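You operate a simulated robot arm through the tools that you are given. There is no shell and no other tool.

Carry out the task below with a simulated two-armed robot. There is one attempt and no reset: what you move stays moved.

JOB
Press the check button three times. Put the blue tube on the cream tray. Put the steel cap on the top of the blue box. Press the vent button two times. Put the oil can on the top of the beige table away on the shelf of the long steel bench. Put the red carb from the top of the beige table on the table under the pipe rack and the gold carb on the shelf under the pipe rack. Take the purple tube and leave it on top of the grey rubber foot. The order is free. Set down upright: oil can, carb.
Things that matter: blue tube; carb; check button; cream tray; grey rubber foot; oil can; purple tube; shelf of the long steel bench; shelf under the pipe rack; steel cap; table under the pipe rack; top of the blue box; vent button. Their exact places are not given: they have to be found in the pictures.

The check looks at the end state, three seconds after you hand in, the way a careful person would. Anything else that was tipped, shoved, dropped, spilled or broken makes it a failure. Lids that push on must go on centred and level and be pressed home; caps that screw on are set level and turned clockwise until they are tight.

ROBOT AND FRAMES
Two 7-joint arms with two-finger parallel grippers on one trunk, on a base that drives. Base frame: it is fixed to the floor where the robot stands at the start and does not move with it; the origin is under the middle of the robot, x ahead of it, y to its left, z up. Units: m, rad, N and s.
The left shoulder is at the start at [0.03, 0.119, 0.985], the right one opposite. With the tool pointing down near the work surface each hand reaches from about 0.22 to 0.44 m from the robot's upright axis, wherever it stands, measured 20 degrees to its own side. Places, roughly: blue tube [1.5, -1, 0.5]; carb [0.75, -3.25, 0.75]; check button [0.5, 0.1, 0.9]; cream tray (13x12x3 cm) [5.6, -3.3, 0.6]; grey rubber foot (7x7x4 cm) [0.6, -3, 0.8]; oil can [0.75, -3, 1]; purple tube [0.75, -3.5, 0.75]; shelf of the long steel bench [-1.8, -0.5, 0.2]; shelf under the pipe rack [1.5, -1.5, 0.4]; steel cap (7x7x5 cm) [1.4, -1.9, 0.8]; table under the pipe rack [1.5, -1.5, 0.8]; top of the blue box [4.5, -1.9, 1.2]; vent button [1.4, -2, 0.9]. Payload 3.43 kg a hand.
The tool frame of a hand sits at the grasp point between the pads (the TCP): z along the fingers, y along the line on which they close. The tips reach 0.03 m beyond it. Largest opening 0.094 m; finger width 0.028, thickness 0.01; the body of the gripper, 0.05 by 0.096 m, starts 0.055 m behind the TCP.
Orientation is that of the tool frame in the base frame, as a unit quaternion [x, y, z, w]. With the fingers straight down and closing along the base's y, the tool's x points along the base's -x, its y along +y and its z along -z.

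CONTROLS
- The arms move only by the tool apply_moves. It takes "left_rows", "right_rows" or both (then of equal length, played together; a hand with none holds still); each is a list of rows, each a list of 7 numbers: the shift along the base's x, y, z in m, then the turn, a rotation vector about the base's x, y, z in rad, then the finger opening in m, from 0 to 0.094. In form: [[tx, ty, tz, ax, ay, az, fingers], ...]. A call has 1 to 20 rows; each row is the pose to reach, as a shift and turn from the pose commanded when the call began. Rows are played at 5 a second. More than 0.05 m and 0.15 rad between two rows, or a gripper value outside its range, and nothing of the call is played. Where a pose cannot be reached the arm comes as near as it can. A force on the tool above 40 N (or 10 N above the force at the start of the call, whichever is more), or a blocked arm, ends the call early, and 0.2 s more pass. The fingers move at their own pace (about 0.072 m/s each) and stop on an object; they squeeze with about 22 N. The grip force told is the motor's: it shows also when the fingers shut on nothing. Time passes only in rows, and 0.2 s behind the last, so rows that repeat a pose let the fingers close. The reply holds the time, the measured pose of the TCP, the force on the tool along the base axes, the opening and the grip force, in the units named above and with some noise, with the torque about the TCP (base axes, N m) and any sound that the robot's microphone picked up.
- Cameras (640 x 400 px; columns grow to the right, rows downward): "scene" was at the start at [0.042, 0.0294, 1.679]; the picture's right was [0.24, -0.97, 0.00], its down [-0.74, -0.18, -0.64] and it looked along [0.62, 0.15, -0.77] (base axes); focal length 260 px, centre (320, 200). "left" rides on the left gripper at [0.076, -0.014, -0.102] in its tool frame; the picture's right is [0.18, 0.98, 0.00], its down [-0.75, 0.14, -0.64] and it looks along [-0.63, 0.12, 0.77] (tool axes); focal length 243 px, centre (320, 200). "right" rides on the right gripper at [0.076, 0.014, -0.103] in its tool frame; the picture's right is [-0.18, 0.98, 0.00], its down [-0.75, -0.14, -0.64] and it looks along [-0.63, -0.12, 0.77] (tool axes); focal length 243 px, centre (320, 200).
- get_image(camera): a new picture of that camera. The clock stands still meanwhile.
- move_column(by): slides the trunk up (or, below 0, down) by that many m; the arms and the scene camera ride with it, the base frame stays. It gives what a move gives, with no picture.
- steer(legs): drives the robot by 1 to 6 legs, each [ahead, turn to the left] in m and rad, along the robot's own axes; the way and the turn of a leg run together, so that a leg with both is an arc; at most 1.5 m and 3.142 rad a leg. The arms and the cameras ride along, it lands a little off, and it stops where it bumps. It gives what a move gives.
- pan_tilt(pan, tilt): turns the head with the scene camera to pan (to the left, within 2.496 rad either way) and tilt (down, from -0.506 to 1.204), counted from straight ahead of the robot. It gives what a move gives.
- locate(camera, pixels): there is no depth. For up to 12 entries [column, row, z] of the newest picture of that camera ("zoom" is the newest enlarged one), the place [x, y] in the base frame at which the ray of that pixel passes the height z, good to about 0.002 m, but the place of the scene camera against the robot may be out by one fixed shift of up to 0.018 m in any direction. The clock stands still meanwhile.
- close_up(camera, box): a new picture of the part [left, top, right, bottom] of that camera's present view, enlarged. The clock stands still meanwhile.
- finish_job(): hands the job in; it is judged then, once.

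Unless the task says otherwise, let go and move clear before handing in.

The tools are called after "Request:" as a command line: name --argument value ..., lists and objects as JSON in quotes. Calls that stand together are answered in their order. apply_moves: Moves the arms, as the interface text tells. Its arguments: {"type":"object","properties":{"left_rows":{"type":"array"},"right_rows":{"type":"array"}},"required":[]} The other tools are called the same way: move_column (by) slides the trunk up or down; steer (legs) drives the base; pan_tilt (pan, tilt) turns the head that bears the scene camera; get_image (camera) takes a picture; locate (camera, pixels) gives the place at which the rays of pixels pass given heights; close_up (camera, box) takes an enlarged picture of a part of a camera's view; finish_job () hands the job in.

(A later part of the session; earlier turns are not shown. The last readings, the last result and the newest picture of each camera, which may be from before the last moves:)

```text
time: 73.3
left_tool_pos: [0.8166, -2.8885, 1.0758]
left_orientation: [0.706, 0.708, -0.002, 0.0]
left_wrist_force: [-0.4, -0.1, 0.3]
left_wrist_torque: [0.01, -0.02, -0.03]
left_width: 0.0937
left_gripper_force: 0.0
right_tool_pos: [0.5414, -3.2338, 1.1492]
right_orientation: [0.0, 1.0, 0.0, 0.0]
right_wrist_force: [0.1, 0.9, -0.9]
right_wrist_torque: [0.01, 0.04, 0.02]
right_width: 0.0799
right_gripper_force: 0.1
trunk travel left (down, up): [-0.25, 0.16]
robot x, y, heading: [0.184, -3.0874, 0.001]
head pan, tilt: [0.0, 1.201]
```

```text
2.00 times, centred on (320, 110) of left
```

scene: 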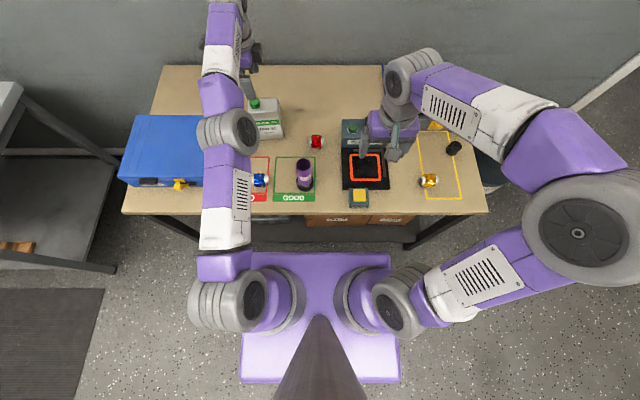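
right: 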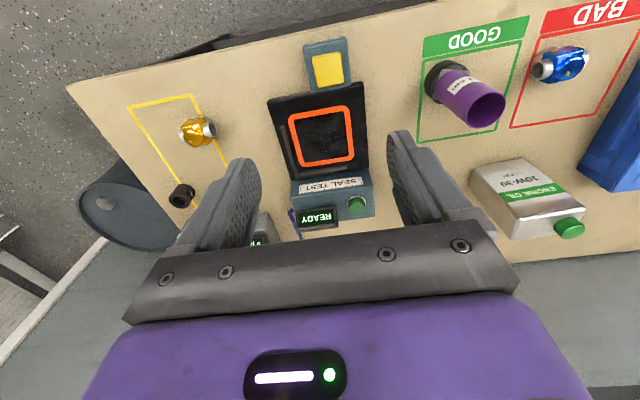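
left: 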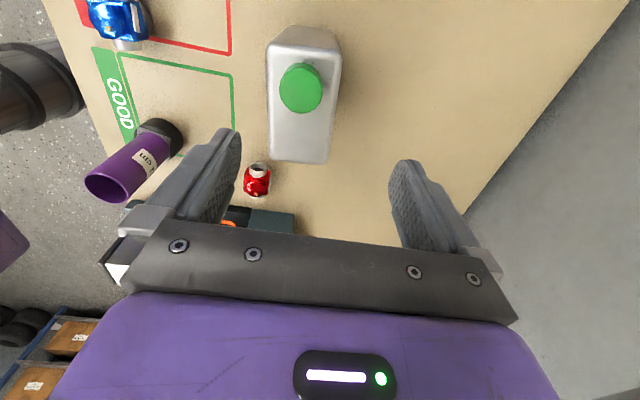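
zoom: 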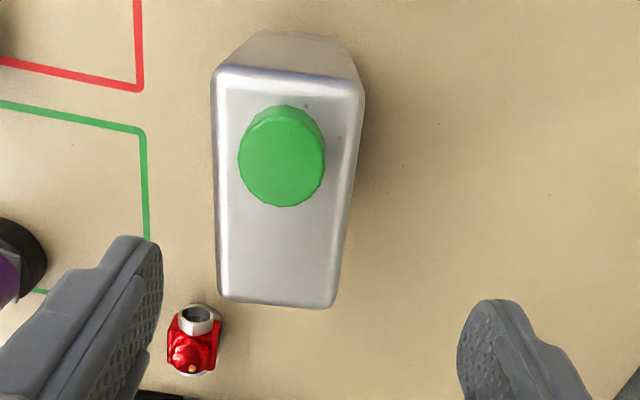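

The can's top centre is about (0.803,-2.893), turned about +0.06 rad. I'll align and descend so the fingers straddle the 6 cm depth.

Request:
apply_moves --left_rows '[[-0.013, -0.004, -0.02, 0, 0, 0.06, 0.094], [-0.013, -0.004, -0.05, 0, 0, 0.06, 0.094], [-0.013, -0.004, -0.08, 0, 0, 0.06, 0.094], [-0.013, -0.004, -0.11, 0, 0, 0.06, 0.094], [-0.013, -0.004, -0.13, 0, 0, 0.06, 0.094], [-0.013, -0.004, -0.138, 0, 0, 0.06, 0.094], [-0.013, -0.004, -0.138, 0, 0, 0.06, 0.094]]'

Request:
get_image --camera "left"

Request:
close_up --camera "scene" --box '[190, 50, 350, 150]'

```text
time: 74.2
left_tool_pos: [0.8327, -2.89, 0.9962]
left_orientation: [0.685, 0.729, 0.001, 0.004]
left_wrist_force: [-6.4, -1.9, 15.4]
left_wrist_torque: [-0.06, 1.04, 0.06]
left_width: 0.094
left_gripper_force: 0.0
left hand out of reach, approached as far as the arm can: row 1, 2, 3, 4
right_tool_pos: [0.5401, -3.2331, 1.1488]
right_orientation: [0.0, 1.0, 0.0, -0.001]
right_wrist_force: [1.3, -0.4, 0.2]
right_wrist_torque: [-0.03, 0.06, 0.0]
right_width: 0.0801
right_gripper_force: 0.1
trunk travel left (down, up): [-0.25, 0.16]
robot x, y, heading: [0.1851, -3.0846, 0.002]
head pan, tilt: [0.0, 1.201]
stopped in row 4 (left hand): the force on the tool passed its limit at 62 N (the readings are from after the stop); the commanded pose is now the measured one
```

```text
taken
```

left: 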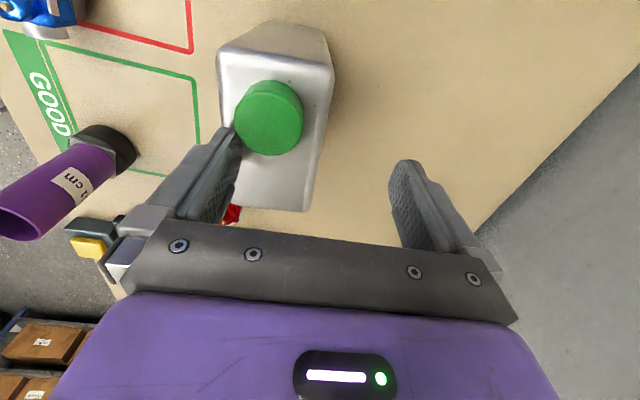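

```text
4.00 times, centred on (270, 100) of scene
```

zoom: 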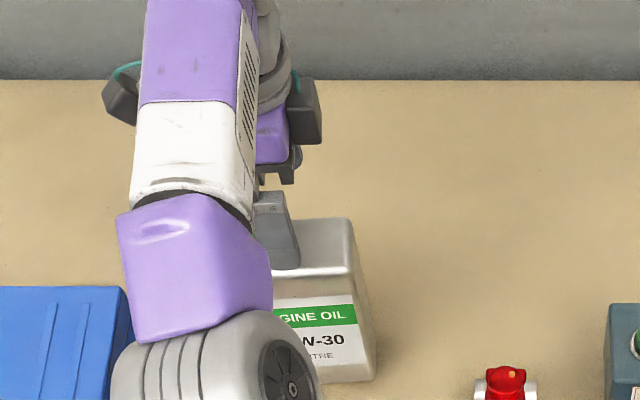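

My shift was counted from the unreachable commanded pose, so the near finger touched the can's top; the can is still upright. I'll lift straight up, then move back 3 cm in x.

Request:
apply_moves --left_rows '[[0, 0, 0.02, 0, 0, 0, 0.094], [0, 0, 0.04, 0, 0, 0, 0.094], [-0.015, -0.001, 0.04, 0, 0, 0, 0.094], [-0.03, -0.003, 0.04, 0, 0, 0, 0.094], [-0.03, -0.003, 0.04, 0, 0, 0, 0.094]]'

Request:
get_image --camera "left"

Request:
close_up --camera "scene" --box '[190, 50, 350, 150]'

```text
time: 75.5
left_tool_pos: [0.8015, -2.8918, 1.0323]
left_orientation: [0.684, 0.729, 0.003, 0.003]
left_wrist_force: [-0.1, -0.2, 0.5]
left_wrist_torque: [-0.02, 0.04, 0.02]
left_width: 0.0939
left_gripper_force: 0.1
right_tool_pos: [0.542, -3.2346, 1.1486]
right_orientation: [-0.001, 1.0, -0.001, 0.0]
right_wrist_force: [-0.5, -0.4, 0.2]
right_wrist_torque: [0.02, 0.0, 0.02]
right_width: 0.0798
right_gripper_force: 0.1
trunk travel left (down, up): [-0.25, 0.16]
robot x, y, heading: [0.1845, -3.0866, -0.002]
head pan, tilt: [0.0, 1.201]
```

```text
taken
```

left: 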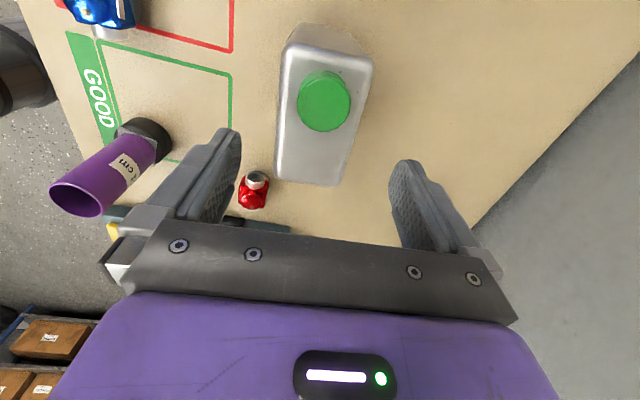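

```text
4.00 times, centred on (270, 100) of scene
```

zoom: 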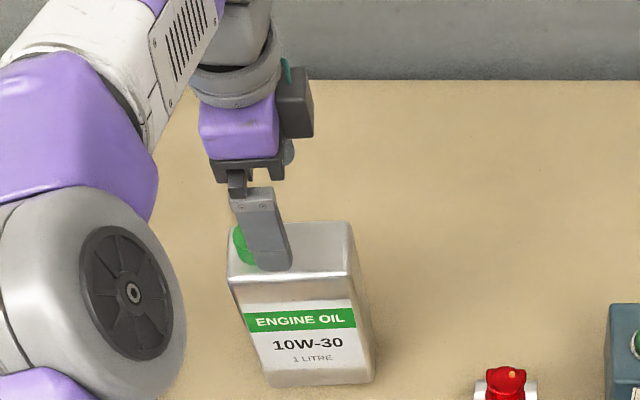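

The can is upright and sits between the fingers in the view. I'll verify the corners before going down.

Request:
locate --camera "left" --pixels '[[277, 181, 0.955], [344, 186, 0.955], [371, 66, 0.955], [284, 48, 0.955], [323, 102, 0.98]]'

```text
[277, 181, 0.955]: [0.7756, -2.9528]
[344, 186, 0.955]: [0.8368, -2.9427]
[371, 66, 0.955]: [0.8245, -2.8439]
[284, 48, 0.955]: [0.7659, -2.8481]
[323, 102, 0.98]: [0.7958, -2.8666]
```

Centre is about (0.801,-2.897) with a yaw near 0.1 rad. I'll descend now.

Request:
apply_moves --left_rows '[[0, -0.004, -0.02, 0, 0, 0.03, 0.094], [0, -0.004, -0.045, 0, 0, 0.03, 0.094], [0, -0.004, -0.07, 0, 0, 0.03, 0.094], [0, -0.004, -0.09, 0, 0, 0.03, 0.094], [0, -0.004, -0.098, 0, 0, 0.03, 0.094], [0, -0.004, -0.098, 0, 0, 0.03, 0.094]]'

Request:
get_image --camera "left"

```text
time: 76.8
left_tool_pos: [0.8029, -2.8971, 0.9341]
left_orientation: [0.674, 0.739, 0.001, 0.002]
left_wrist_force: [-0.5, 0.4, 0.1]
left_wrist_torque: [0.0, 0.0, 0.0]
left_width: 0.0939
left_gripper_force: 0.2
right_tool_pos: [0.5403, -3.2325, 1.1489]
right_orientation: [-0.001, 1.0, 0.0, -0.001]
right_wrist_force: [0.2, -0.2, 0.2]
right_wrist_torque: [0.01, 0.01, -0.02]
right_width: 0.0802
right_gripper_force: 0.0
trunk travel left (down, up): [-0.25, 0.16]
robot x, y, heading: [0.1803, -3.0874, -0.004]
head pan, tilt: [0.0, 1.201]
```

```text
taken
```

left: 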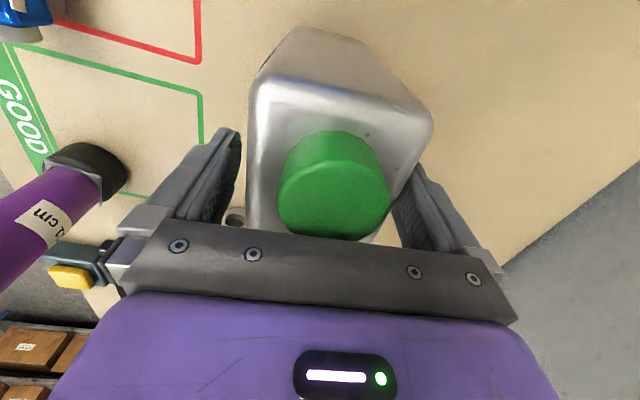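

The fingers straddle the can with no contact force. I'll close.

Request:
apply_moves --left_rows '[[0, 0, 0, 0, 0, 0, 0.075], [0, 0, 0, 0, 0, 0, 0.06], [0, 0, 0, 0, 0, 0, 0.045], [0, 0, 0, 0, 0, 0, 0.04], [0, 0, 0, 0, 0, 0, 0.04]]'

Request:
get_image --camera "left"

```text
time: 78.0
left_tool_pos: [0.8019, -2.8988, 0.9335]
left_orientation: [0.674, 0.739, 0.001, 0.003]
left_wrist_force: [-2.4, -0.8, -0.7]
left_wrist_torque: [-0.21, 0.59, 0.03]
left_width: 0.0666
left_gripper_force: 21.6
right_tool_pos: [0.5417, -3.2332, 1.1494]
right_orientation: [-0.001, 1.0, 0.0, -0.001]
right_wrist_force: [-0.4, -0.1, -0.2]
right_wrist_torque: [0.0, 0.0, -0.02]
right_width: 0.0801
right_gripper_force: 0.1
trunk travel left (down, up): [-0.25, 0.16]
robot x, y, heading: [0.1853, -3.0862, 0.004]
head pan, tilt: [0.0, 1.201]
```

```text
taken
```

left: 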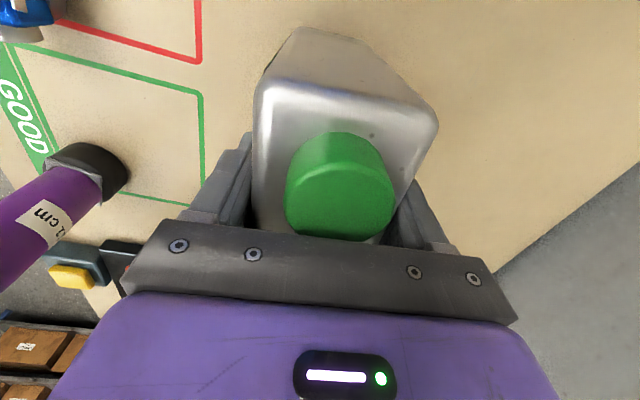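

The can is gripped at 0.067 with 21.6 N. I'll lift a little and check that it holds level.

Request:
apply_moves --left_rows '[[0, 0, 0.01, 0, 0, 0, 0.04], [0, 0, 0.02, 0, 0, 0, 0.04], [0, 0, 0.035, 0, 0, 0, 0.04], [0, 0, 0.05, 0, 0, 0, 0.04], [0, 0, 0.05, 0, 0, 0, 0.04]]'

Request:
get_image --camera "left"

Request:
get_image --camera "scene"

```text
time: 79.2
left_tool_pos: [0.8039, -2.8958, 0.9845]
left_orientation: [0.674, 0.739, 0.002, 0.003]
left_wrist_force: [0.0, 0.8, -10.3]
left_wrist_torque: [-0.03, -0.01, 0.0]
left_width: 0.0664
left_gripper_force: 21.7
right_tool_pos: [0.5427, -3.2333, 1.1498]
right_orientation: [-0.001, 1.0, 0.0, -0.001]
right_wrist_force: [-0.6, -0.4, -0.4]
right_wrist_torque: [-0.02, 0.03, -0.02]
right_width: 0.0799
right_gripper_force: 0.0
trunk travel left (down, up): [-0.25, 0.16]
robot x, y, heading: [0.1841, -3.0877, 0.004]
head pan, tilt: [0.0, 1.201]
```

```text
taken
```

left: 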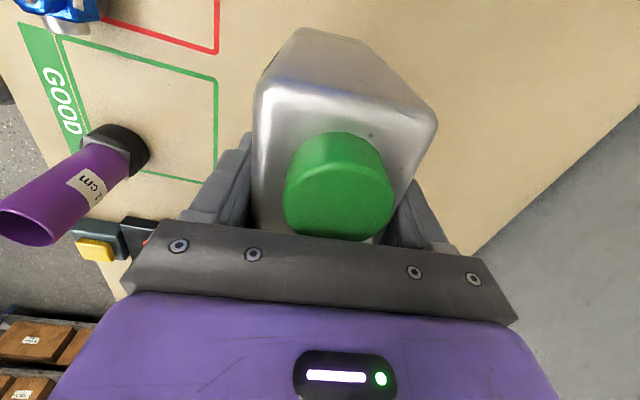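

```text
taken
```

scene: 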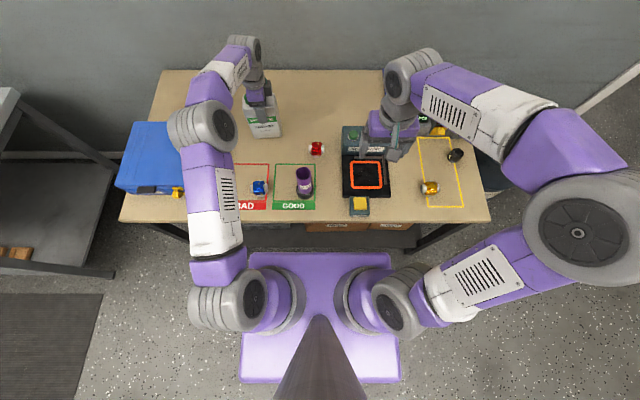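

The can hangs level, about 10 N. I'll raise it while pulling back so its bottom clears the purple tube and blue box, to a compact carry pose.

Request:
apply_moves --left_rows '[[-0.01, 0.0, 0.035, 0, 0, 0, 0.04], [-0.03, 0.0, 0.07, 0, 0, 0, 0.04], [-0.05, 0.01, 0.105, 0, 0, 0, 0.04], [-0.08, 0.02, 0.13, 0, 0, 0, 0.04], [-0.115, 0.03, 0.15, 0, 0, 0, 0.04], [-0.155, 0.045, 0.16, 0, 0, 0, 0.04], [-0.195, 0.06, 0.165, 0, 0, 0, 0.04], [-0.235, 0.075, 0.165, 0, 0, 0, 0.04], [-0.275, 0.09, 0.165, 0, 0, 0, 0.04], [-0.31, 0.1, 0.165, 0, 0, 0, 0.04], [-0.31, 0.1, 0.165, 0, 0, 0, 0.04]]'

Request:
get_image --camera "scene"

```text
time: 81.7
left_tool_pos: [0.4949, -2.7964, 1.149]
left_orientation: [0.673, 0.739, 0.002, 0.003]
left_wrist_force: [-0.3, -0.6, -9.4]
left_wrist_torque: [-0.05, -0.01, -0.02]
left_width: 0.0667
left_gripper_force: 22.0
right_tool_pos: [0.542, -3.2339, 1.1489]
right_orientation: [0.0, 1.0, 0.001, -0.001]
right_wrist_force: [0.0, 0.0, -0.4]
right_wrist_torque: [0.01, 0.0, -0.04]
right_width: 0.0801
right_gripper_force: 0.1
trunk travel left (down, up): [-0.25, 0.16]
robot x, y, heading: [0.1854, -3.0845, 0.002]
head pan, tilt: [0.0, 1.201]
```

```text
taken
```

scene: 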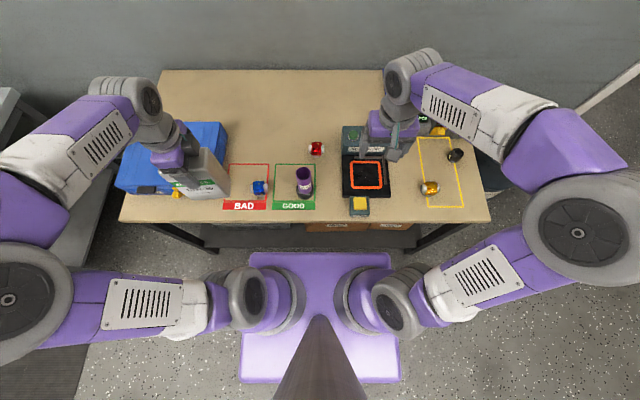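

The can is in a carry pose. I'll back away from the table and look toward the steel bench.

Request:
steer --legs '[[-0.8, 0]]'

Request:
pan_tilt --pan 2.4 --tilt 0.5

Request:
get_image --camera "scene"

```text
time: 85.9
left_tool_pos: [-0.3, -2.7944, 1.1491]
left_orientation: [0.681, 0.733, 0.002, 0.003]
left_wrist_force: [-0.5, 0.7, -9.3]
left_wrist_torque: [-0.03, 0.0, 0.0]
left_width: 0.0666
left_gripper_force: 22.1
right_tool_pos: [-0.2627, -3.2333, 1.1499]
right_orientation: [0.011, 1.0, -0.001, 0.0]
right_wrist_force: [-0.2, -0.7, -0.3]
right_wrist_torque: [0.0, -0.01, 0.0]
right_width: 0.08
right_gripper_force: 0.2
trunk travel left (down, up): [-0.25, 0.16]
robot x, y, heading: [-0.6179, -3.079, -0.016]
head pan, tilt: [0.0, 1.201]
```

```text
time: 88.1
left_tool_pos: [-0.2993, -2.7952, 1.1492]
left_orientation: [0.681, 0.732, 0.001, 0.002]
left_wrist_force: [0.6, 0.2, -10.2]
left_wrist_torque: [-0.1, 0.01, -0.01]
left_width: 0.0666
left_gripper_force: 21.6
right_tool_pos: [-0.2621, -3.2333, 1.1488]
right_orientation: [0.01, 1.0, 0.0, -0.002]
right_wrist_force: [0.4, 0.2, 0.1]
right_wrist_torque: [0.01, -0.02, -0.02]
right_width: 0.0799
right_gripper_force: 0.1
trunk travel left (down, up): [-0.25, 0.16]
robot x, y, heading: [-0.614, -3.0802, -0.02]
head pan, tilt: [2.4, 0.499]
```

```text
taken
```

scene: 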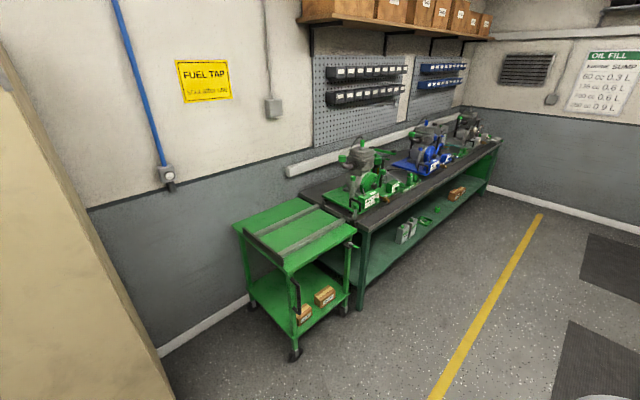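

The bench with its green shelf is visible, with cans on it at (405,232). I'll locate its edges and the free shelf area.

Request:
locate --camera "scene" --pixels '[[362, 308, 0.0], [370, 270, 0.2], [485, 190, 0.2], [360, 232, 0.85], [503, 140, 0.85], [403, 240, 0.2], [412, 232, 0.2], [432, 218, 0.2], [455, 195, 0.2], [300, 195, 0.85]]'

Request:
close_up --camera "scene" --box '[340, 100, 540, 300]'

```text
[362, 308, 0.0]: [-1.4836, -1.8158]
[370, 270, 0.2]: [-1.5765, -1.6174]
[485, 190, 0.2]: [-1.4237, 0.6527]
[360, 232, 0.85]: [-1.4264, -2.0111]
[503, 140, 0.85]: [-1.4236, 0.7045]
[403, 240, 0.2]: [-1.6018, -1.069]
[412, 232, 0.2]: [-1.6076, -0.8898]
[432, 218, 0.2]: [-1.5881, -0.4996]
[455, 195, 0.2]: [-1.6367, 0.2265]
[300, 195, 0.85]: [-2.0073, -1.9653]
```

```text
2.00 times, centred on (440, 200) of scene
```

zoom: 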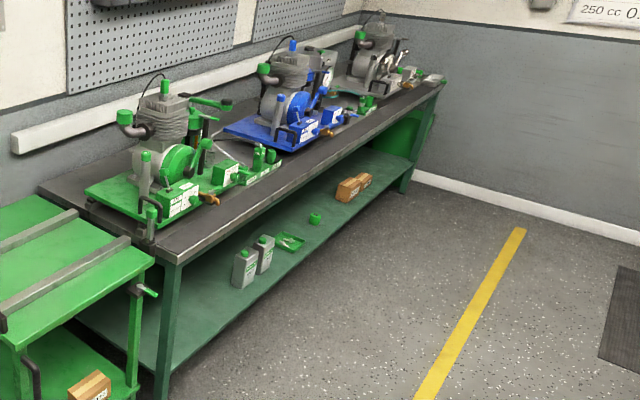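

The bench front is at x≈-1.43 and its shelf is clear for y from about -1.85 to -1.15. I'll drive to stand in front of that area, facing it at a stand-off.

Request:
steer --legs '[[0, 1.589], [1.0, 0], [0.93, 0], [0, 1.571]]'

Request:
pan_tilt --pan 0.0 --tilt 0.7

Request:
get_image --camera "scene"

```text
time: 105.4
left_tool_pos: [-0.9169, -1.4605, 1.1495]
left_orientation: [0.743, -0.669, -0.003, 0.001]
left_wrist_force: [-0.5, -1.4, -9.7]
left_wrist_torque: [0.05, 0.0, 0.03]
left_width: 0.0668
left_gripper_force: 22.3
right_tool_pos: [-0.9691, -1.0249, 1.1486]
right_orientation: [1.0, 0.006, 0.001, -0.001]
right_wrist_force: [0.7, -0.1, 0.1]
right_wrist_torque: [0.01, -0.02, 0.01]
right_width: 0.0801
right_gripper_force: 0.1
trunk travel left (down, up): [-0.25, 0.16]
robot x, y, heading: [-0.6112, -1.1638, -3.133]
head pan, tilt: [2.4, 0.499]
```

```text
time: 107.6
left_tool_pos: [-0.9166, -1.4613, 1.1484]
left_orientation: [0.743, -0.669, -0.003, 0.001]
left_wrist_force: [-0.2, 0.0, -9.6]
left_wrist_torque: [0.03, -0.02, -0.02]
left_width: 0.0666
left_gripper_force: 21.7
right_tool_pos: [-0.97, -1.0238, 1.1491]
right_orientation: [1.0, 0.008, 0.001, 0.0]
right_wrist_force: [0.6, 0.3, 0.2]
right_wrist_torque: [-0.02, -0.04, -0.01]
right_width: 0.0801
right_gripper_force: 0.1
trunk travel left (down, up): [-0.25, 0.16]
robot x, y, heading: [-0.6081, -1.1669, -3.129]
head pan, tilt: [0.0, 0.7]
```

```text
taken
```

scene: 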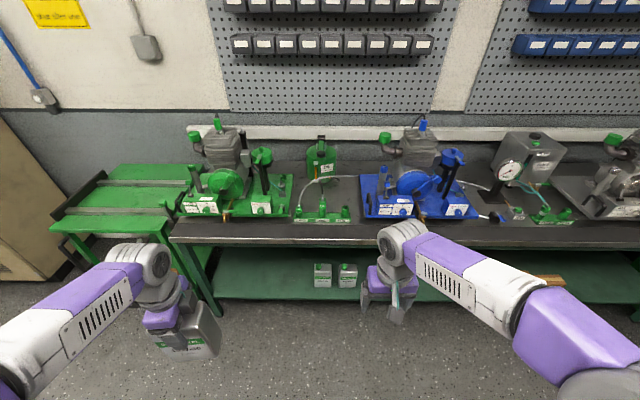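

Request:
locate --camera "scene" --pixels '[[215, 298, 0.2], [330, 300, 0.2], [323, 287, 0.2], [346, 287, 0.2], [215, 318, 0.0], [172, 241, 0.85], [400, 247, 0.85], [330, 277, 0.2], [210, 275, 0.2]]'

Request:
close_up --camera "scene" --box '[160, 180, 400, 330]'

```text
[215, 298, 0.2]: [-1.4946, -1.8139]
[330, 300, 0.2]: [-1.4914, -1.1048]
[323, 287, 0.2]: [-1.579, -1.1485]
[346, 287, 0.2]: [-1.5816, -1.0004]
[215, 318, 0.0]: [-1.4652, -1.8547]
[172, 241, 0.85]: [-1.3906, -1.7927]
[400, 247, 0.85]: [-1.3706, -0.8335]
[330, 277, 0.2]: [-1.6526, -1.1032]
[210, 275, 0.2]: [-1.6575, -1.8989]
```

```text
2.67 times, centred on (280, 255) of scene
```

zoom: 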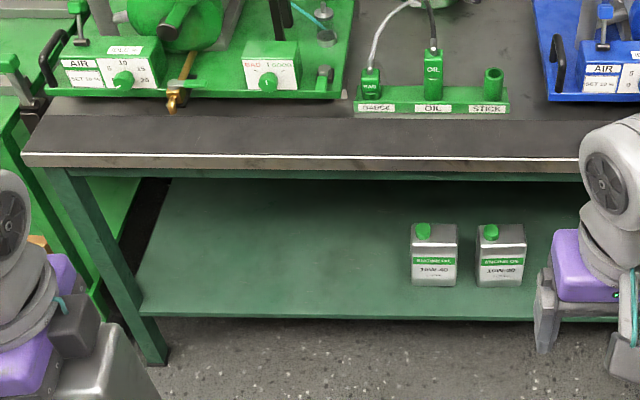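

The shelf front edge is at x≈-1.49, and two other cans stand at y≈-1.15 and -1.0. I'll target about (-1.60,-1.47), so I lower the trunk, then move the can forward and down clear of the base.

Request:
move_column --by -0.25

Request:
apply_moves --left_rows '[[-0.04, 0, 0, 0, 0, 0, 0.04], [-0.08, 0, 0, 0, 0, 0, 0.04], [-0.12, 0, -0.01, 0, 0, 0, 0.04], [-0.13, 0, -0.05, 0, 0, 0, 0.04], [-0.13, 0, -0.09, 0, 0, 0, 0.04], [-0.13, 0, -0.13, 0, 0, 0, 0.04], [-0.13, 0, -0.17, 0, 0, 0, 0.04], [-0.13, 0, -0.21, 0, 0, 0, 0.04], [-0.13, 0, -0.25, 0, 0, 0, 0.04], [-0.13, 0, -0.25, 0, 0, 0, 0.04]]'

Request:
get_image --camera "scene"

```text
time: 110.2
left_tool_pos: [-0.917, -1.4608, 0.8995]
left_orientation: [0.744, -0.668, -0.002, 0.001]
left_wrist_force: [0.0, -0.6, -9.0]
left_wrist_torque: [0.06, -0.01, -0.01]
left_width: 0.0662
left_gripper_force: 22.0
right_tool_pos: [-0.9689, -1.0245, 0.8999]
right_orientation: [1.0, 0.007, 0.0, 0.001]
right_wrist_force: [0.5, -0.4, -0.2]
right_wrist_torque: [0.01, 0.01, 0.0]
right_width: 0.0799
right_gripper_force: 0.0
trunk travel left (down, up): [0.0, 0.41]
robot x, y, heading: [-0.61, -1.1678, -3.125]
head pan, tilt: [0.0, 0.7]
```

```text
time: 112.4
left_tool_pos: [-1.05, -1.4594, 0.6474]
left_orientation: [0.743, -0.669, -0.003, 0.001]
left_wrist_force: [-0.8, 0.5, -9.2]
left_wrist_torque: [0.06, -0.02, -0.03]
left_width: 0.0663
left_gripper_force: 22.0
right_tool_pos: [-0.9685, -1.0256, 0.899]
right_orientation: [1.0, 0.007, 0.001, 0.0]
right_wrist_force: [0.5, 1.3, -0.4]
right_wrist_torque: [0.0, -0.02, 0.0]
right_width: 0.08
right_gripper_force: 0.0
trunk travel left (down, up): [0.0, 0.41]
robot x, y, heading: [-0.6095, -1.1701, -3.126]
head pan, tilt: [0.0, 0.7]
```

```text
taken
```

scene: 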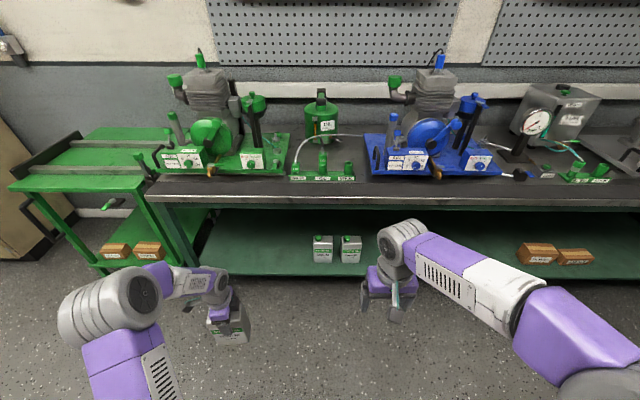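

Before driving in, the right hand (35 cm ahead at bench-top height) has to be pulled back, and the can lowered further. I'll do both now.

Request:
apply_moves --left_rows '[[0, 0, -0.04, 0, 0, 0, 0.04], [0, 0, -0.08, 0, 0, 0, 0.04], [0, 0, -0.12, 0, 0, 0, 0.04], [0, 0, -0.16, 0, 0, 0, 0.04], [0, 0, -0.2, 0, 0, 0, 0.04], [0, 0, -0.23, 0, 0, 0, 0.04], [0, 0, -0.25, 0, 0, 0, 0.04], [0, 0, -0.25, 0, 0, 0, 0.04]]' --right_rows '[[0.02, 0.03, 0.02, 0, 0, 0, 0.08], [0.045, 0.06, 0.04, 0, 0, 0, 0.08], [0.07, 0.09, 0.06, 0, 0, 0, 0.08], [0.095, 0.12, 0.08, 0, 0, 0, 0.08], [0.12, 0.15, 0.1, 0, 0, 0, 0.08], [0.145, 0.18, 0.11, 0, 0, 0, 0.08], [0.17, 0.2, 0.12, 0, 0, 0, 0.08], [0.19, 0.22, 0.12, 0, 0, 0, 0.08]]'

Request:
pan_tilt --pan 0.35 --tilt 0.9

Request:
get_image --camera "scene"

Request:
get_image --camera "left"

```text
time: 114.2
left_tool_pos: [-1.046, -1.4588, 0.3988]
left_orientation: [0.743, -0.669, -0.002, 0.001]
left_wrist_force: [0.2, 0.3, -9.5]
left_wrist_torque: [0.03, -0.05, -0.02]
left_width: 0.0664
left_gripper_force: 22.3
right_tool_pos: [-0.7778, -0.8019, 1.0175]
right_orientation: [1.0, 0.007, 0.001, 0.0]
right_wrist_force: [-0.8, 0.9, -0.5]
right_wrist_torque: [0.02, -0.03, 0.0]
right_width: 0.0798
right_gripper_force: 0.0
trunk travel left (down, up): [0.0, 0.41]
robot x, y, heading: [-0.6098, -1.1637, -3.13]
head pan, tilt: [0.0, 0.7]
```

```text
time: 115.0
left_tool_pos: [-1.0475, -1.4587, 0.3989]
left_orientation: [0.743, -0.669, -0.003, 0.002]
left_wrist_force: [-0.1, 0.1, -8.6]
left_wrist_torque: [0.04, 0.01, 0.01]
left_width: 0.0665
left_gripper_force: 22.1
right_tool_pos: [-0.777, -0.802, 1.0176]
right_orientation: [1.0, 0.007, 0.001, 0.0]
right_wrist_force: [0.0, 0.0, 0.1]
right_wrist_torque: [0.0, -0.01, -0.01]
right_width: 0.08
right_gripper_force: 0.1
trunk travel left (down, up): [0.0, 0.41]
robot x, y, heading: [-0.6125, -1.1659, -3.134]
head pan, tilt: [0.351, 0.901]
```

```text
taken
```

scene: 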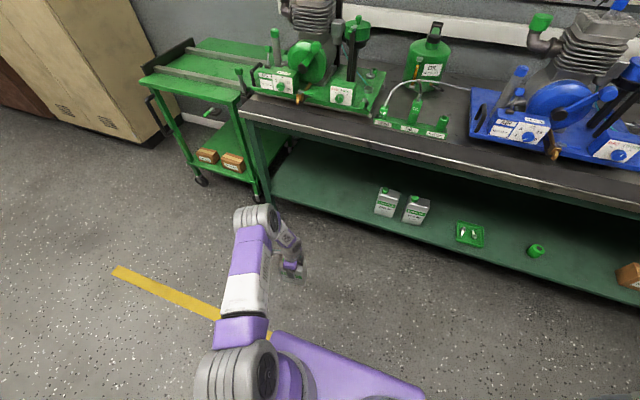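

```text
taken
```

left: 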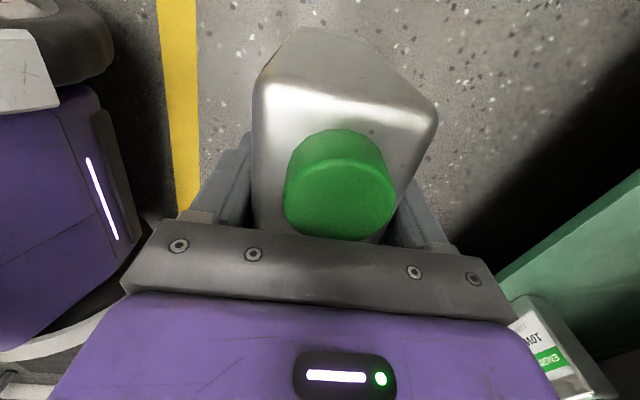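

The left elbow at (255,215) seems to sit ahead and high, almost above the hand. I'll estimate where it is against the bench edge.

Request:
locate --camera "scene" --pixels '[[255, 215, 0.7], [255, 215, 0.8], [255, 215, 0.9], [290, 262, 0.5], [300, 270, 0.45], [245, 110, 0.85], [480, 165, 0.85], [245, 110, 0.9]]'

Request:
close_up --camera "scene" --box '[160, 150, 400, 400]'

Request:
get_image --camera "right"

```text
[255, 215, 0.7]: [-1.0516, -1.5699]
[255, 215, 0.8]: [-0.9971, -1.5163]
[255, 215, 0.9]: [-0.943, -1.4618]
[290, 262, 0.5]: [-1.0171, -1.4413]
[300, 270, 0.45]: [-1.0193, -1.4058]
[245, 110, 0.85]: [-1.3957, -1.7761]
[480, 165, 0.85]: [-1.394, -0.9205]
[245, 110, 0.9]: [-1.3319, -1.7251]
```

```text
1.60 times, centred on (280, 275) of scene
```

zoom: 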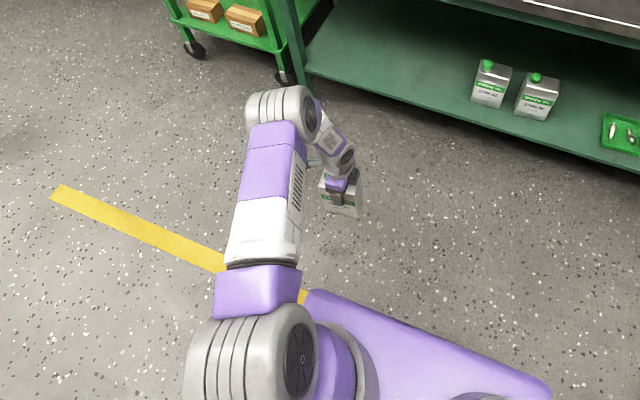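

```text
taken
```

right: 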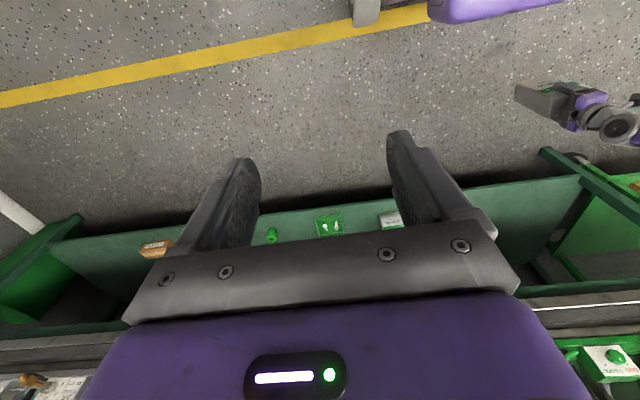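

The elbow would hit the bench edge with the arm bent like this. Stretching the arm farther flattens it, so I'll extend the hand about 16 cm forward before driving in.

Request:
apply_moves --left_rows '[[-0.04, 0, 0, 0, 0, 0, 0.04], [-0.08, 0, 0, 0, 0, 0, 0.04], [-0.12, 0, 0, 0, 0, 0, 0.04], [-0.15, 0, 0, 0, 0, 0, 0.04], [-0.17, 0, 0, 0, 0, 0, 0.04], [-0.17, 0, 0, 0, 0, 0, 0.04]]'

Request:
get_image --camera "scene"

Request:
get_image --camera "left"

```text
time: 116.4
left_tool_pos: [-1.1923, -1.4536, 0.4117]
left_orientation: [0.743, -0.669, -0.003, 0.0]
left_wrist_force: [-0.1, -1.7, -10.3]
left_wrist_torque: [0.05, -0.06, 0.0]
left_width: 0.0665
left_gripper_force: 21.8
left hand out of reach, approached as far as the arm can: row 4, 5, 6
right_tool_pos: [-0.7771, -0.8031, 1.0171]
right_orientation: [1.0, 0.008, 0.001, 0.001]
right_wrist_force: [-0.4, 0.2, -0.8]
right_wrist_torque: [-0.03, 0.02, 0.03]
right_width: 0.0799
right_gripper_force: 0.0
trunk travel left (down, up): [0.0, 0.41]
robot x, y, heading: [-0.6096, -1.1649, -3.129]
head pan, tilt: [0.351, 0.901]
```

```text
taken
```

scene: 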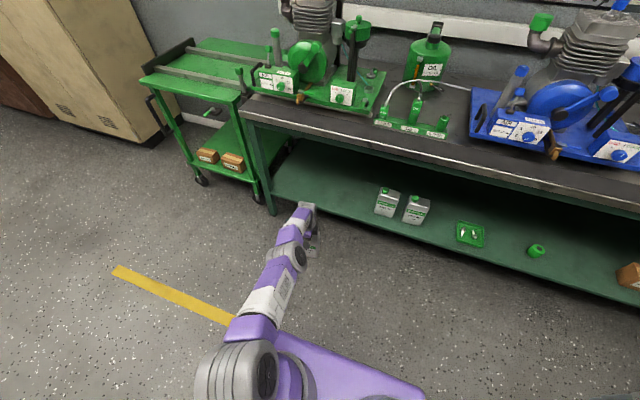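

```text
taken
```

left: 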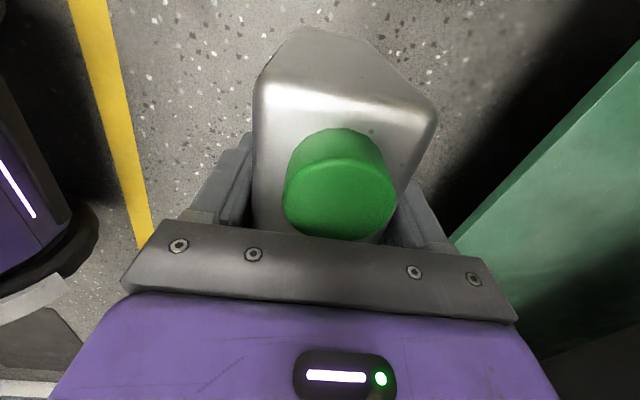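

The arm is now straight and low (TCP -1.19, z 0.41). I'll pull in a little so the pose is truly reachable, and check the right arm's clearance before driving in.

Request:
apply_moves --left_rows '[[0.03, 0, 0, 0, 0, 0, 0.04], [0.055, 0, 0, 0, 0, 0, 0.04], [0.055, 0, 0, 0, 0, 0, 0.04]]'

Request:
pan_tilt --pan -0.5 --tilt 0.9

Request:
get_image --camera "scene"

Request:
pan_tilt --pan 0.2 --tilt 0.9

Request:
get_image --camera "scene"

```text
time: 117.2
left_tool_pos: [-1.1769, -1.4582, 0.3891]
left_orientation: [0.743, -0.669, -0.002, 0.001]
left_wrist_force: [0.3, 0.1, -9.9]
left_wrist_torque: [0.07, -0.04, -0.01]
left_width: 0.0666
left_gripper_force: 21.9
left hand out of reach, approached as far as the arm can: row 1, 2, 3
right_tool_pos: [-0.7775, -0.802, 1.0181]
right_orientation: [1.0, 0.007, 0.001, 0.0]
right_wrist_force: [0.3, 0.1, 0.2]
right_wrist_torque: [0.02, -0.01, 0.01]
right_width: 0.08
right_gripper_force: 0.0
trunk travel left (down, up): [0.0, 0.41]
robot x, y, heading: [-0.6109, -1.1662, -3.126]
head pan, tilt: [0.351, 0.901]
```

```text
time: 118.4
left_tool_pos: [-1.176, -1.4605, 0.391]
left_orientation: [0.743, -0.669, -0.002, 0.0]
left_wrist_force: [0.8, -0.3, -9.2]
left_wrist_torque: [0.06, 0.03, 0.03]
left_width: 0.0663
left_gripper_force: 22.1
right_tool_pos: [-0.7794, -0.8024, 1.0185]
right_orientation: [1.0, 0.007, 0.001, 0.0]
right_wrist_force: [-0.3, 0.2, 0.6]
right_wrist_torque: [0.0, -0.01, 0.0]
right_width: 0.0798
right_gripper_force: 0.1
trunk travel left (down, up): [0.0, 0.41]
robot x, y, heading: [-0.6068, -1.1655, -3.132]
head pan, tilt: [-0.499, 0.901]
```

```text
taken
```

scene: 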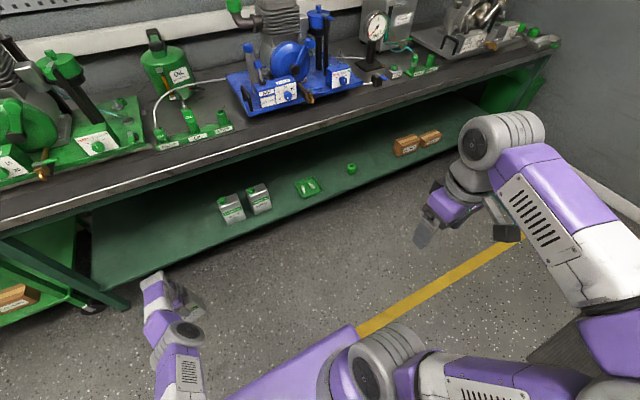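

```text
time: 119.5
left_tool_pos: [-1.1762, -1.4608, 0.3895]
left_orientation: [0.743, -0.669, -0.002, 0.0]
left_wrist_force: [0.3, 0.4, -9.3]
left_wrist_torque: [0.06, 0.0, -0.01]
left_width: 0.0664
left_gripper_force: 22.3
right_tool_pos: [-0.7775, -0.8019, 1.0186]
right_orientation: [1.0, 0.007, 0.0, 0.0]
right_wrist_force: [1.2, 0.0, -0.3]
right_wrist_torque: [0.0, 0.04, -0.01]
right_width: 0.0799
right_gripper_force: 0.0
trunk travel left (down, up): [0.0, 0.41]
robot x, y, heading: [-0.6102, -1.1613, -3.126]
head pan, tilt: [0.201, 0.901]
```

```text
taken
```

scene: 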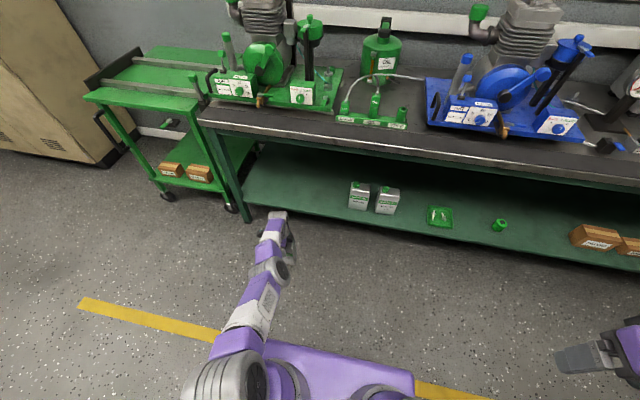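

Combining the views puts the bench top at z≈0.74 and x≈-1.50, lower than I assumed, so headroom over the shelf is limited. I'll measure how high the wrist sits.

Request:
locate --camera "scene" --pixels '[[278, 213, 0.5], [278, 213, 0.55], [278, 213, 0.6], [278, 213, 0.65], [270, 265, 0.65], [270, 265, 0.75], [204, 122, 0.74], [204, 128, 0.7], [250, 222, 0.0], [250, 205, 0.2], [380, 217, 0.2]]'

Request:
close_up --camera "scene" --box '[180, 100, 420, 350]'

```text
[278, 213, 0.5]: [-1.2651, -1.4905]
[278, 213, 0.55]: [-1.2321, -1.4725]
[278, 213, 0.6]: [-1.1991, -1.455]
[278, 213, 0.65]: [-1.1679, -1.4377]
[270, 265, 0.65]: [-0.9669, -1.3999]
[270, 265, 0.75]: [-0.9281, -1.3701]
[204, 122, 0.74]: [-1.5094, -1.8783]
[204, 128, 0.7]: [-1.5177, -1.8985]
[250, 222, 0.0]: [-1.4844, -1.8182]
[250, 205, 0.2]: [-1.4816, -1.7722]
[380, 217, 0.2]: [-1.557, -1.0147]
```

```text
1.60 times, centred on (300, 225) of scene
```

zoom: 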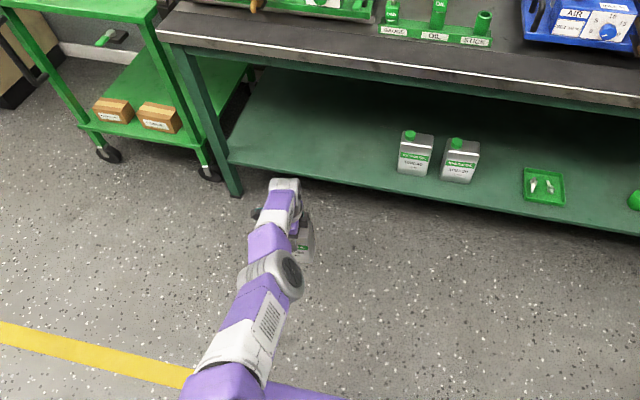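

The wrist top is about 0.2 m above the TCP, so it fits under the bench (underside ≈0.66) with room to spare. I'll tuck in 3 cm, lower slightly, then drive forward slowly.

Request:
apply_moves --left_rows '[[0.03, 0, -0.01, 0, 0, 0, 0.04], [0.03, 0, -0.02, 0, 0, 0, 0.04], [0.03, 0, -0.02, 0, 0, 0, 0.04]]'

Request:
steer --legs '[[0.28, -0.012]]'

Request:
get_image --camera "scene"

Request:
get_image --camera "left"

```text
time: 120.2
left_tool_pos: [-1.1613, -1.4641, 0.3638]
left_orientation: [0.743, -0.669, -0.002, 0.001]
left_wrist_force: [0.2, -0.3, -9.5]
left_wrist_torque: [0.03, -0.01, 0.02]
left_width: 0.0665
left_gripper_force: 22.2
left hand out of reach, approached as far as the arm can: row 1, 2, 3
right_tool_pos: [-0.7777, -0.8015, 1.0166]
right_orientation: [1.0, 0.006, 0.001, 0.0]
right_wrist_force: [0.3, 0.0, 0.3]
right_wrist_torque: [-0.03, 0.02, 0.0]
right_width: 0.0804
right_gripper_force: 0.1
trunk travel left (down, up): [0.0, 0.41]
robot x, y, heading: [-0.6089, -1.1655, -3.128]
head pan, tilt: [0.201, 0.901]
```

```text
time: 122.2
left_tool_pos: [-1.4444, -1.4614, 0.3642]
left_orientation: [0.741, -0.672, 0.0, 0.0]
left_wrist_force: [5.4, 0.3, -7.2]
left_wrist_torque: [0.1, -0.73, -0.28]
left_width: 0.0672
left_gripper_force: 22.3
right_tool_pos: [-1.0562, -0.8027, 1.0174]
right_orientation: [1.0, 0.003, 0.0, 0.0]
right_wrist_force: [0.3, 0.5, -0.1]
right_wrist_torque: [-0.01, 0.03, -0.01]
right_width: 0.0802
right_gripper_force: 0.1
trunk travel left (down, up): [0.0, 0.41]
robot x, y, heading: [-0.8913, -1.1671, -3.139]
head pan, tilt: [0.201, 0.901]
```

```text
taken
```

scene: 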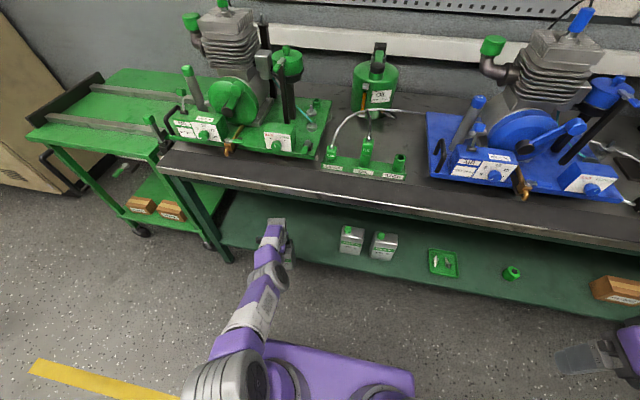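

```text
taken
```

left: 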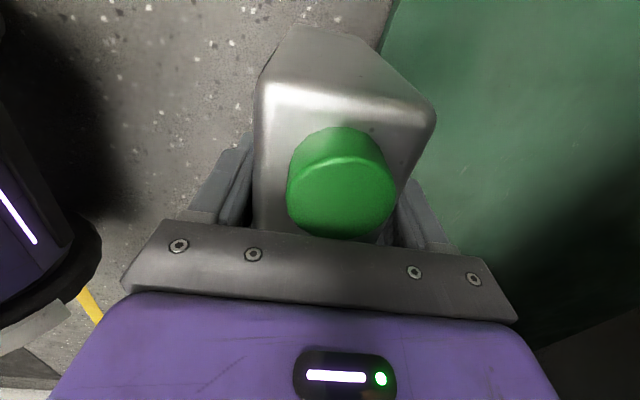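

The force of 5 N and the torque say the can touched the shelf's front edge, so the shelf top is higher than 0.23. I'll back off and raise the can.

Request:
locate --camera "left" --pixels '[[388, 25, 0.2], [388, 25, 0.23], [388, 25, 0.26], [388, 25, 0.29]]'

Request:
steer --legs '[[-0.06, 0]]'

Request:
get_image --camera "left"

Request:
close_up --camera "scene" --box '[180, 180, 420, 330]'

```text
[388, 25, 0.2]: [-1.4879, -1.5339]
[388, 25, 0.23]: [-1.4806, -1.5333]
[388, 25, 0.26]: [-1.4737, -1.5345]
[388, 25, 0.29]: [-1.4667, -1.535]
```

```text
time: 123.2
left_tool_pos: [-1.3838, -1.4621, 0.3648]
left_orientation: [0.74, -0.672, -0.001, -0.001]
left_wrist_force: [-0.2, 0.3, -10.2]
left_wrist_torque: [0.04, -0.02, 0.01]
left_width: 0.0666
left_gripper_force: 22.3
right_tool_pos: [-0.9941, -0.8044, 1.018]
right_orientation: [1.0, 0.003, 0.0, 0.0]
right_wrist_force: [-0.2, 0.4, 0.0]
right_wrist_torque: [0.02, 0.04, -0.02]
right_width: 0.0803
right_gripper_force: 0.0
trunk travel left (down, up): [0.0, 0.41]
robot x, y, heading: [-0.827, -1.1689, -3.138]
head pan, tilt: [0.201, 0.901]
```

```text
taken
```

left: 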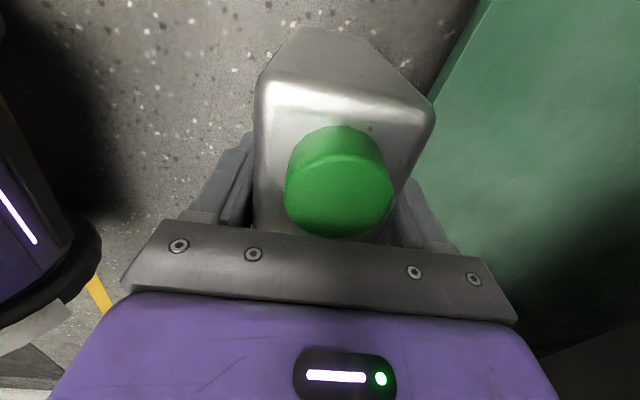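

```text
2.67 times, centred on (300, 255) of scene
```

zoom: 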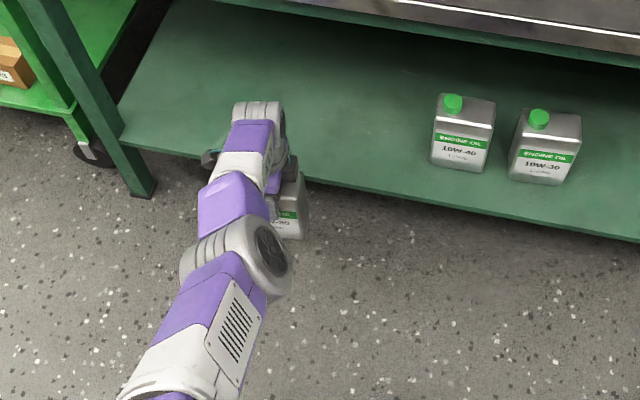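

Request:
locate --camera "left" --pixels '[[476, 25, 0.2], [476, 25, 0.23], [476, 25, 0.26], [476, 25, 0.29], [440, 82, 0.23], [440, 82, 0.26], [490, 2, 0.23]]'

Request:
locate --camera "scene" --pixels '[[250, 245, 0.2], [250, 245, 0.23], [250, 245, 0.26], [340, 258, 0.23], [340, 258, 0.26]]'

Request:
close_up --camera "left" --box '[400, 0, 560, 100]'

```text
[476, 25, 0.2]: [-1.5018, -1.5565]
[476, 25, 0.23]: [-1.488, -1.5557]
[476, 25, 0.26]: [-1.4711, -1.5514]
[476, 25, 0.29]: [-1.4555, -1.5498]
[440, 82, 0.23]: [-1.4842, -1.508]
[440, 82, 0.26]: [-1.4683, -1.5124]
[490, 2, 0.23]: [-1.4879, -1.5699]
```

```text
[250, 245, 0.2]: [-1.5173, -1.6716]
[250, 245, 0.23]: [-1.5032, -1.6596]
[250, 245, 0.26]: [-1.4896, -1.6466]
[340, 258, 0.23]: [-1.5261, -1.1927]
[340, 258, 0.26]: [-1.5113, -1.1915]
```

```text
4.00 times, centred on (480, 50) of left
```

zoom: 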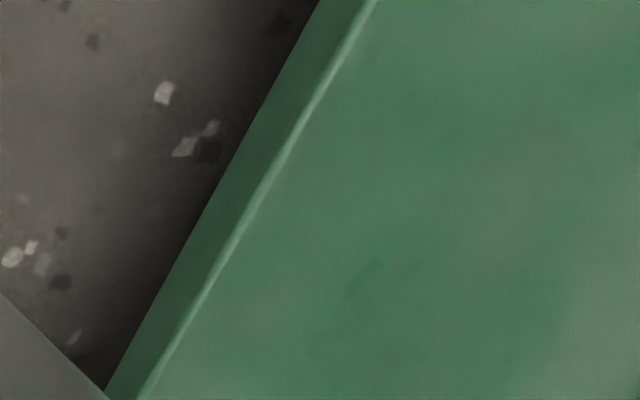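

The shelf top comes out near z≈0.25 with its front edge at x≈-1.476. I'll check how high the wrist top is above the TCP, and the height of the bench's lower rail.

Request:
locate --camera "scene" --pixels '[[276.8, 218.3, 0.5], [276.8, 218.3, 0.55], [276.8, 218.3, 0.6], [262, 238, 0.55], [262, 238, 0.6], [350, 203, 0.7], [350, 203, 0.66], [350, 213, 0.66], [350, 213, 0.7]]'

Request:
close_up --camera "scene" --box '[300, 160, 460, 260]'

Request:
pan_tilt --pan 0.2 --tilt 0.6

Request:
get_image --camera "scene"

```text
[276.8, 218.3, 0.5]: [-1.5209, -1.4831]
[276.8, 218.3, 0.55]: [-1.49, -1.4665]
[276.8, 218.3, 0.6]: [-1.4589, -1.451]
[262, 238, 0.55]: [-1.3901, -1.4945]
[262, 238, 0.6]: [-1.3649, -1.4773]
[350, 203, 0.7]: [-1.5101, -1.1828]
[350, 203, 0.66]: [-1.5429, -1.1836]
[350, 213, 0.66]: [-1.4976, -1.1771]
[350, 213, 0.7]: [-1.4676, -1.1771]
```

```text
4.00 times, centred on (380, 210) of scene
```

zoom: 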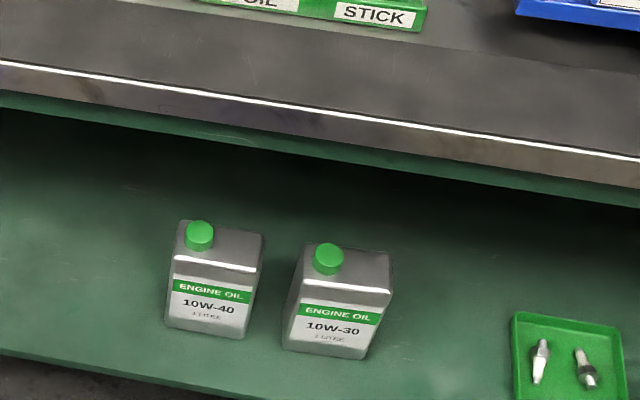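

```text
time: 124.0
left_tool_pos: [-1.3829, -1.4604, 0.3641]
left_orientation: [0.74, -0.673, -0.002, -0.002]
left_wrist_force: [0.3, 0.2, -9.6]
left_wrist_torque: [0.02, 0.03, 0.01]
left_width: 0.0665
left_gripper_force: 21.4
right_tool_pos: [-0.9946, -0.8027, 1.0172]
right_orientation: [1.0, 0.003, 0.001, 0.0]
right_wrist_force: [0.4, -0.7, 0.0]
right_wrist_torque: [-0.01, 0.01, 0.0]
right_width: 0.0798
right_gripper_force: 0.1
trunk travel left (down, up): [0.0, 0.41]
robot x, y, heading: [-0.832, -1.1693, -3.137]
head pan, tilt: [0.201, 0.6]
```

```text
taken
```

scene: 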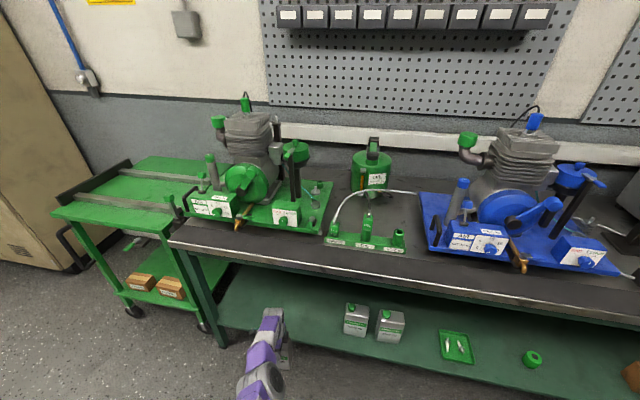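

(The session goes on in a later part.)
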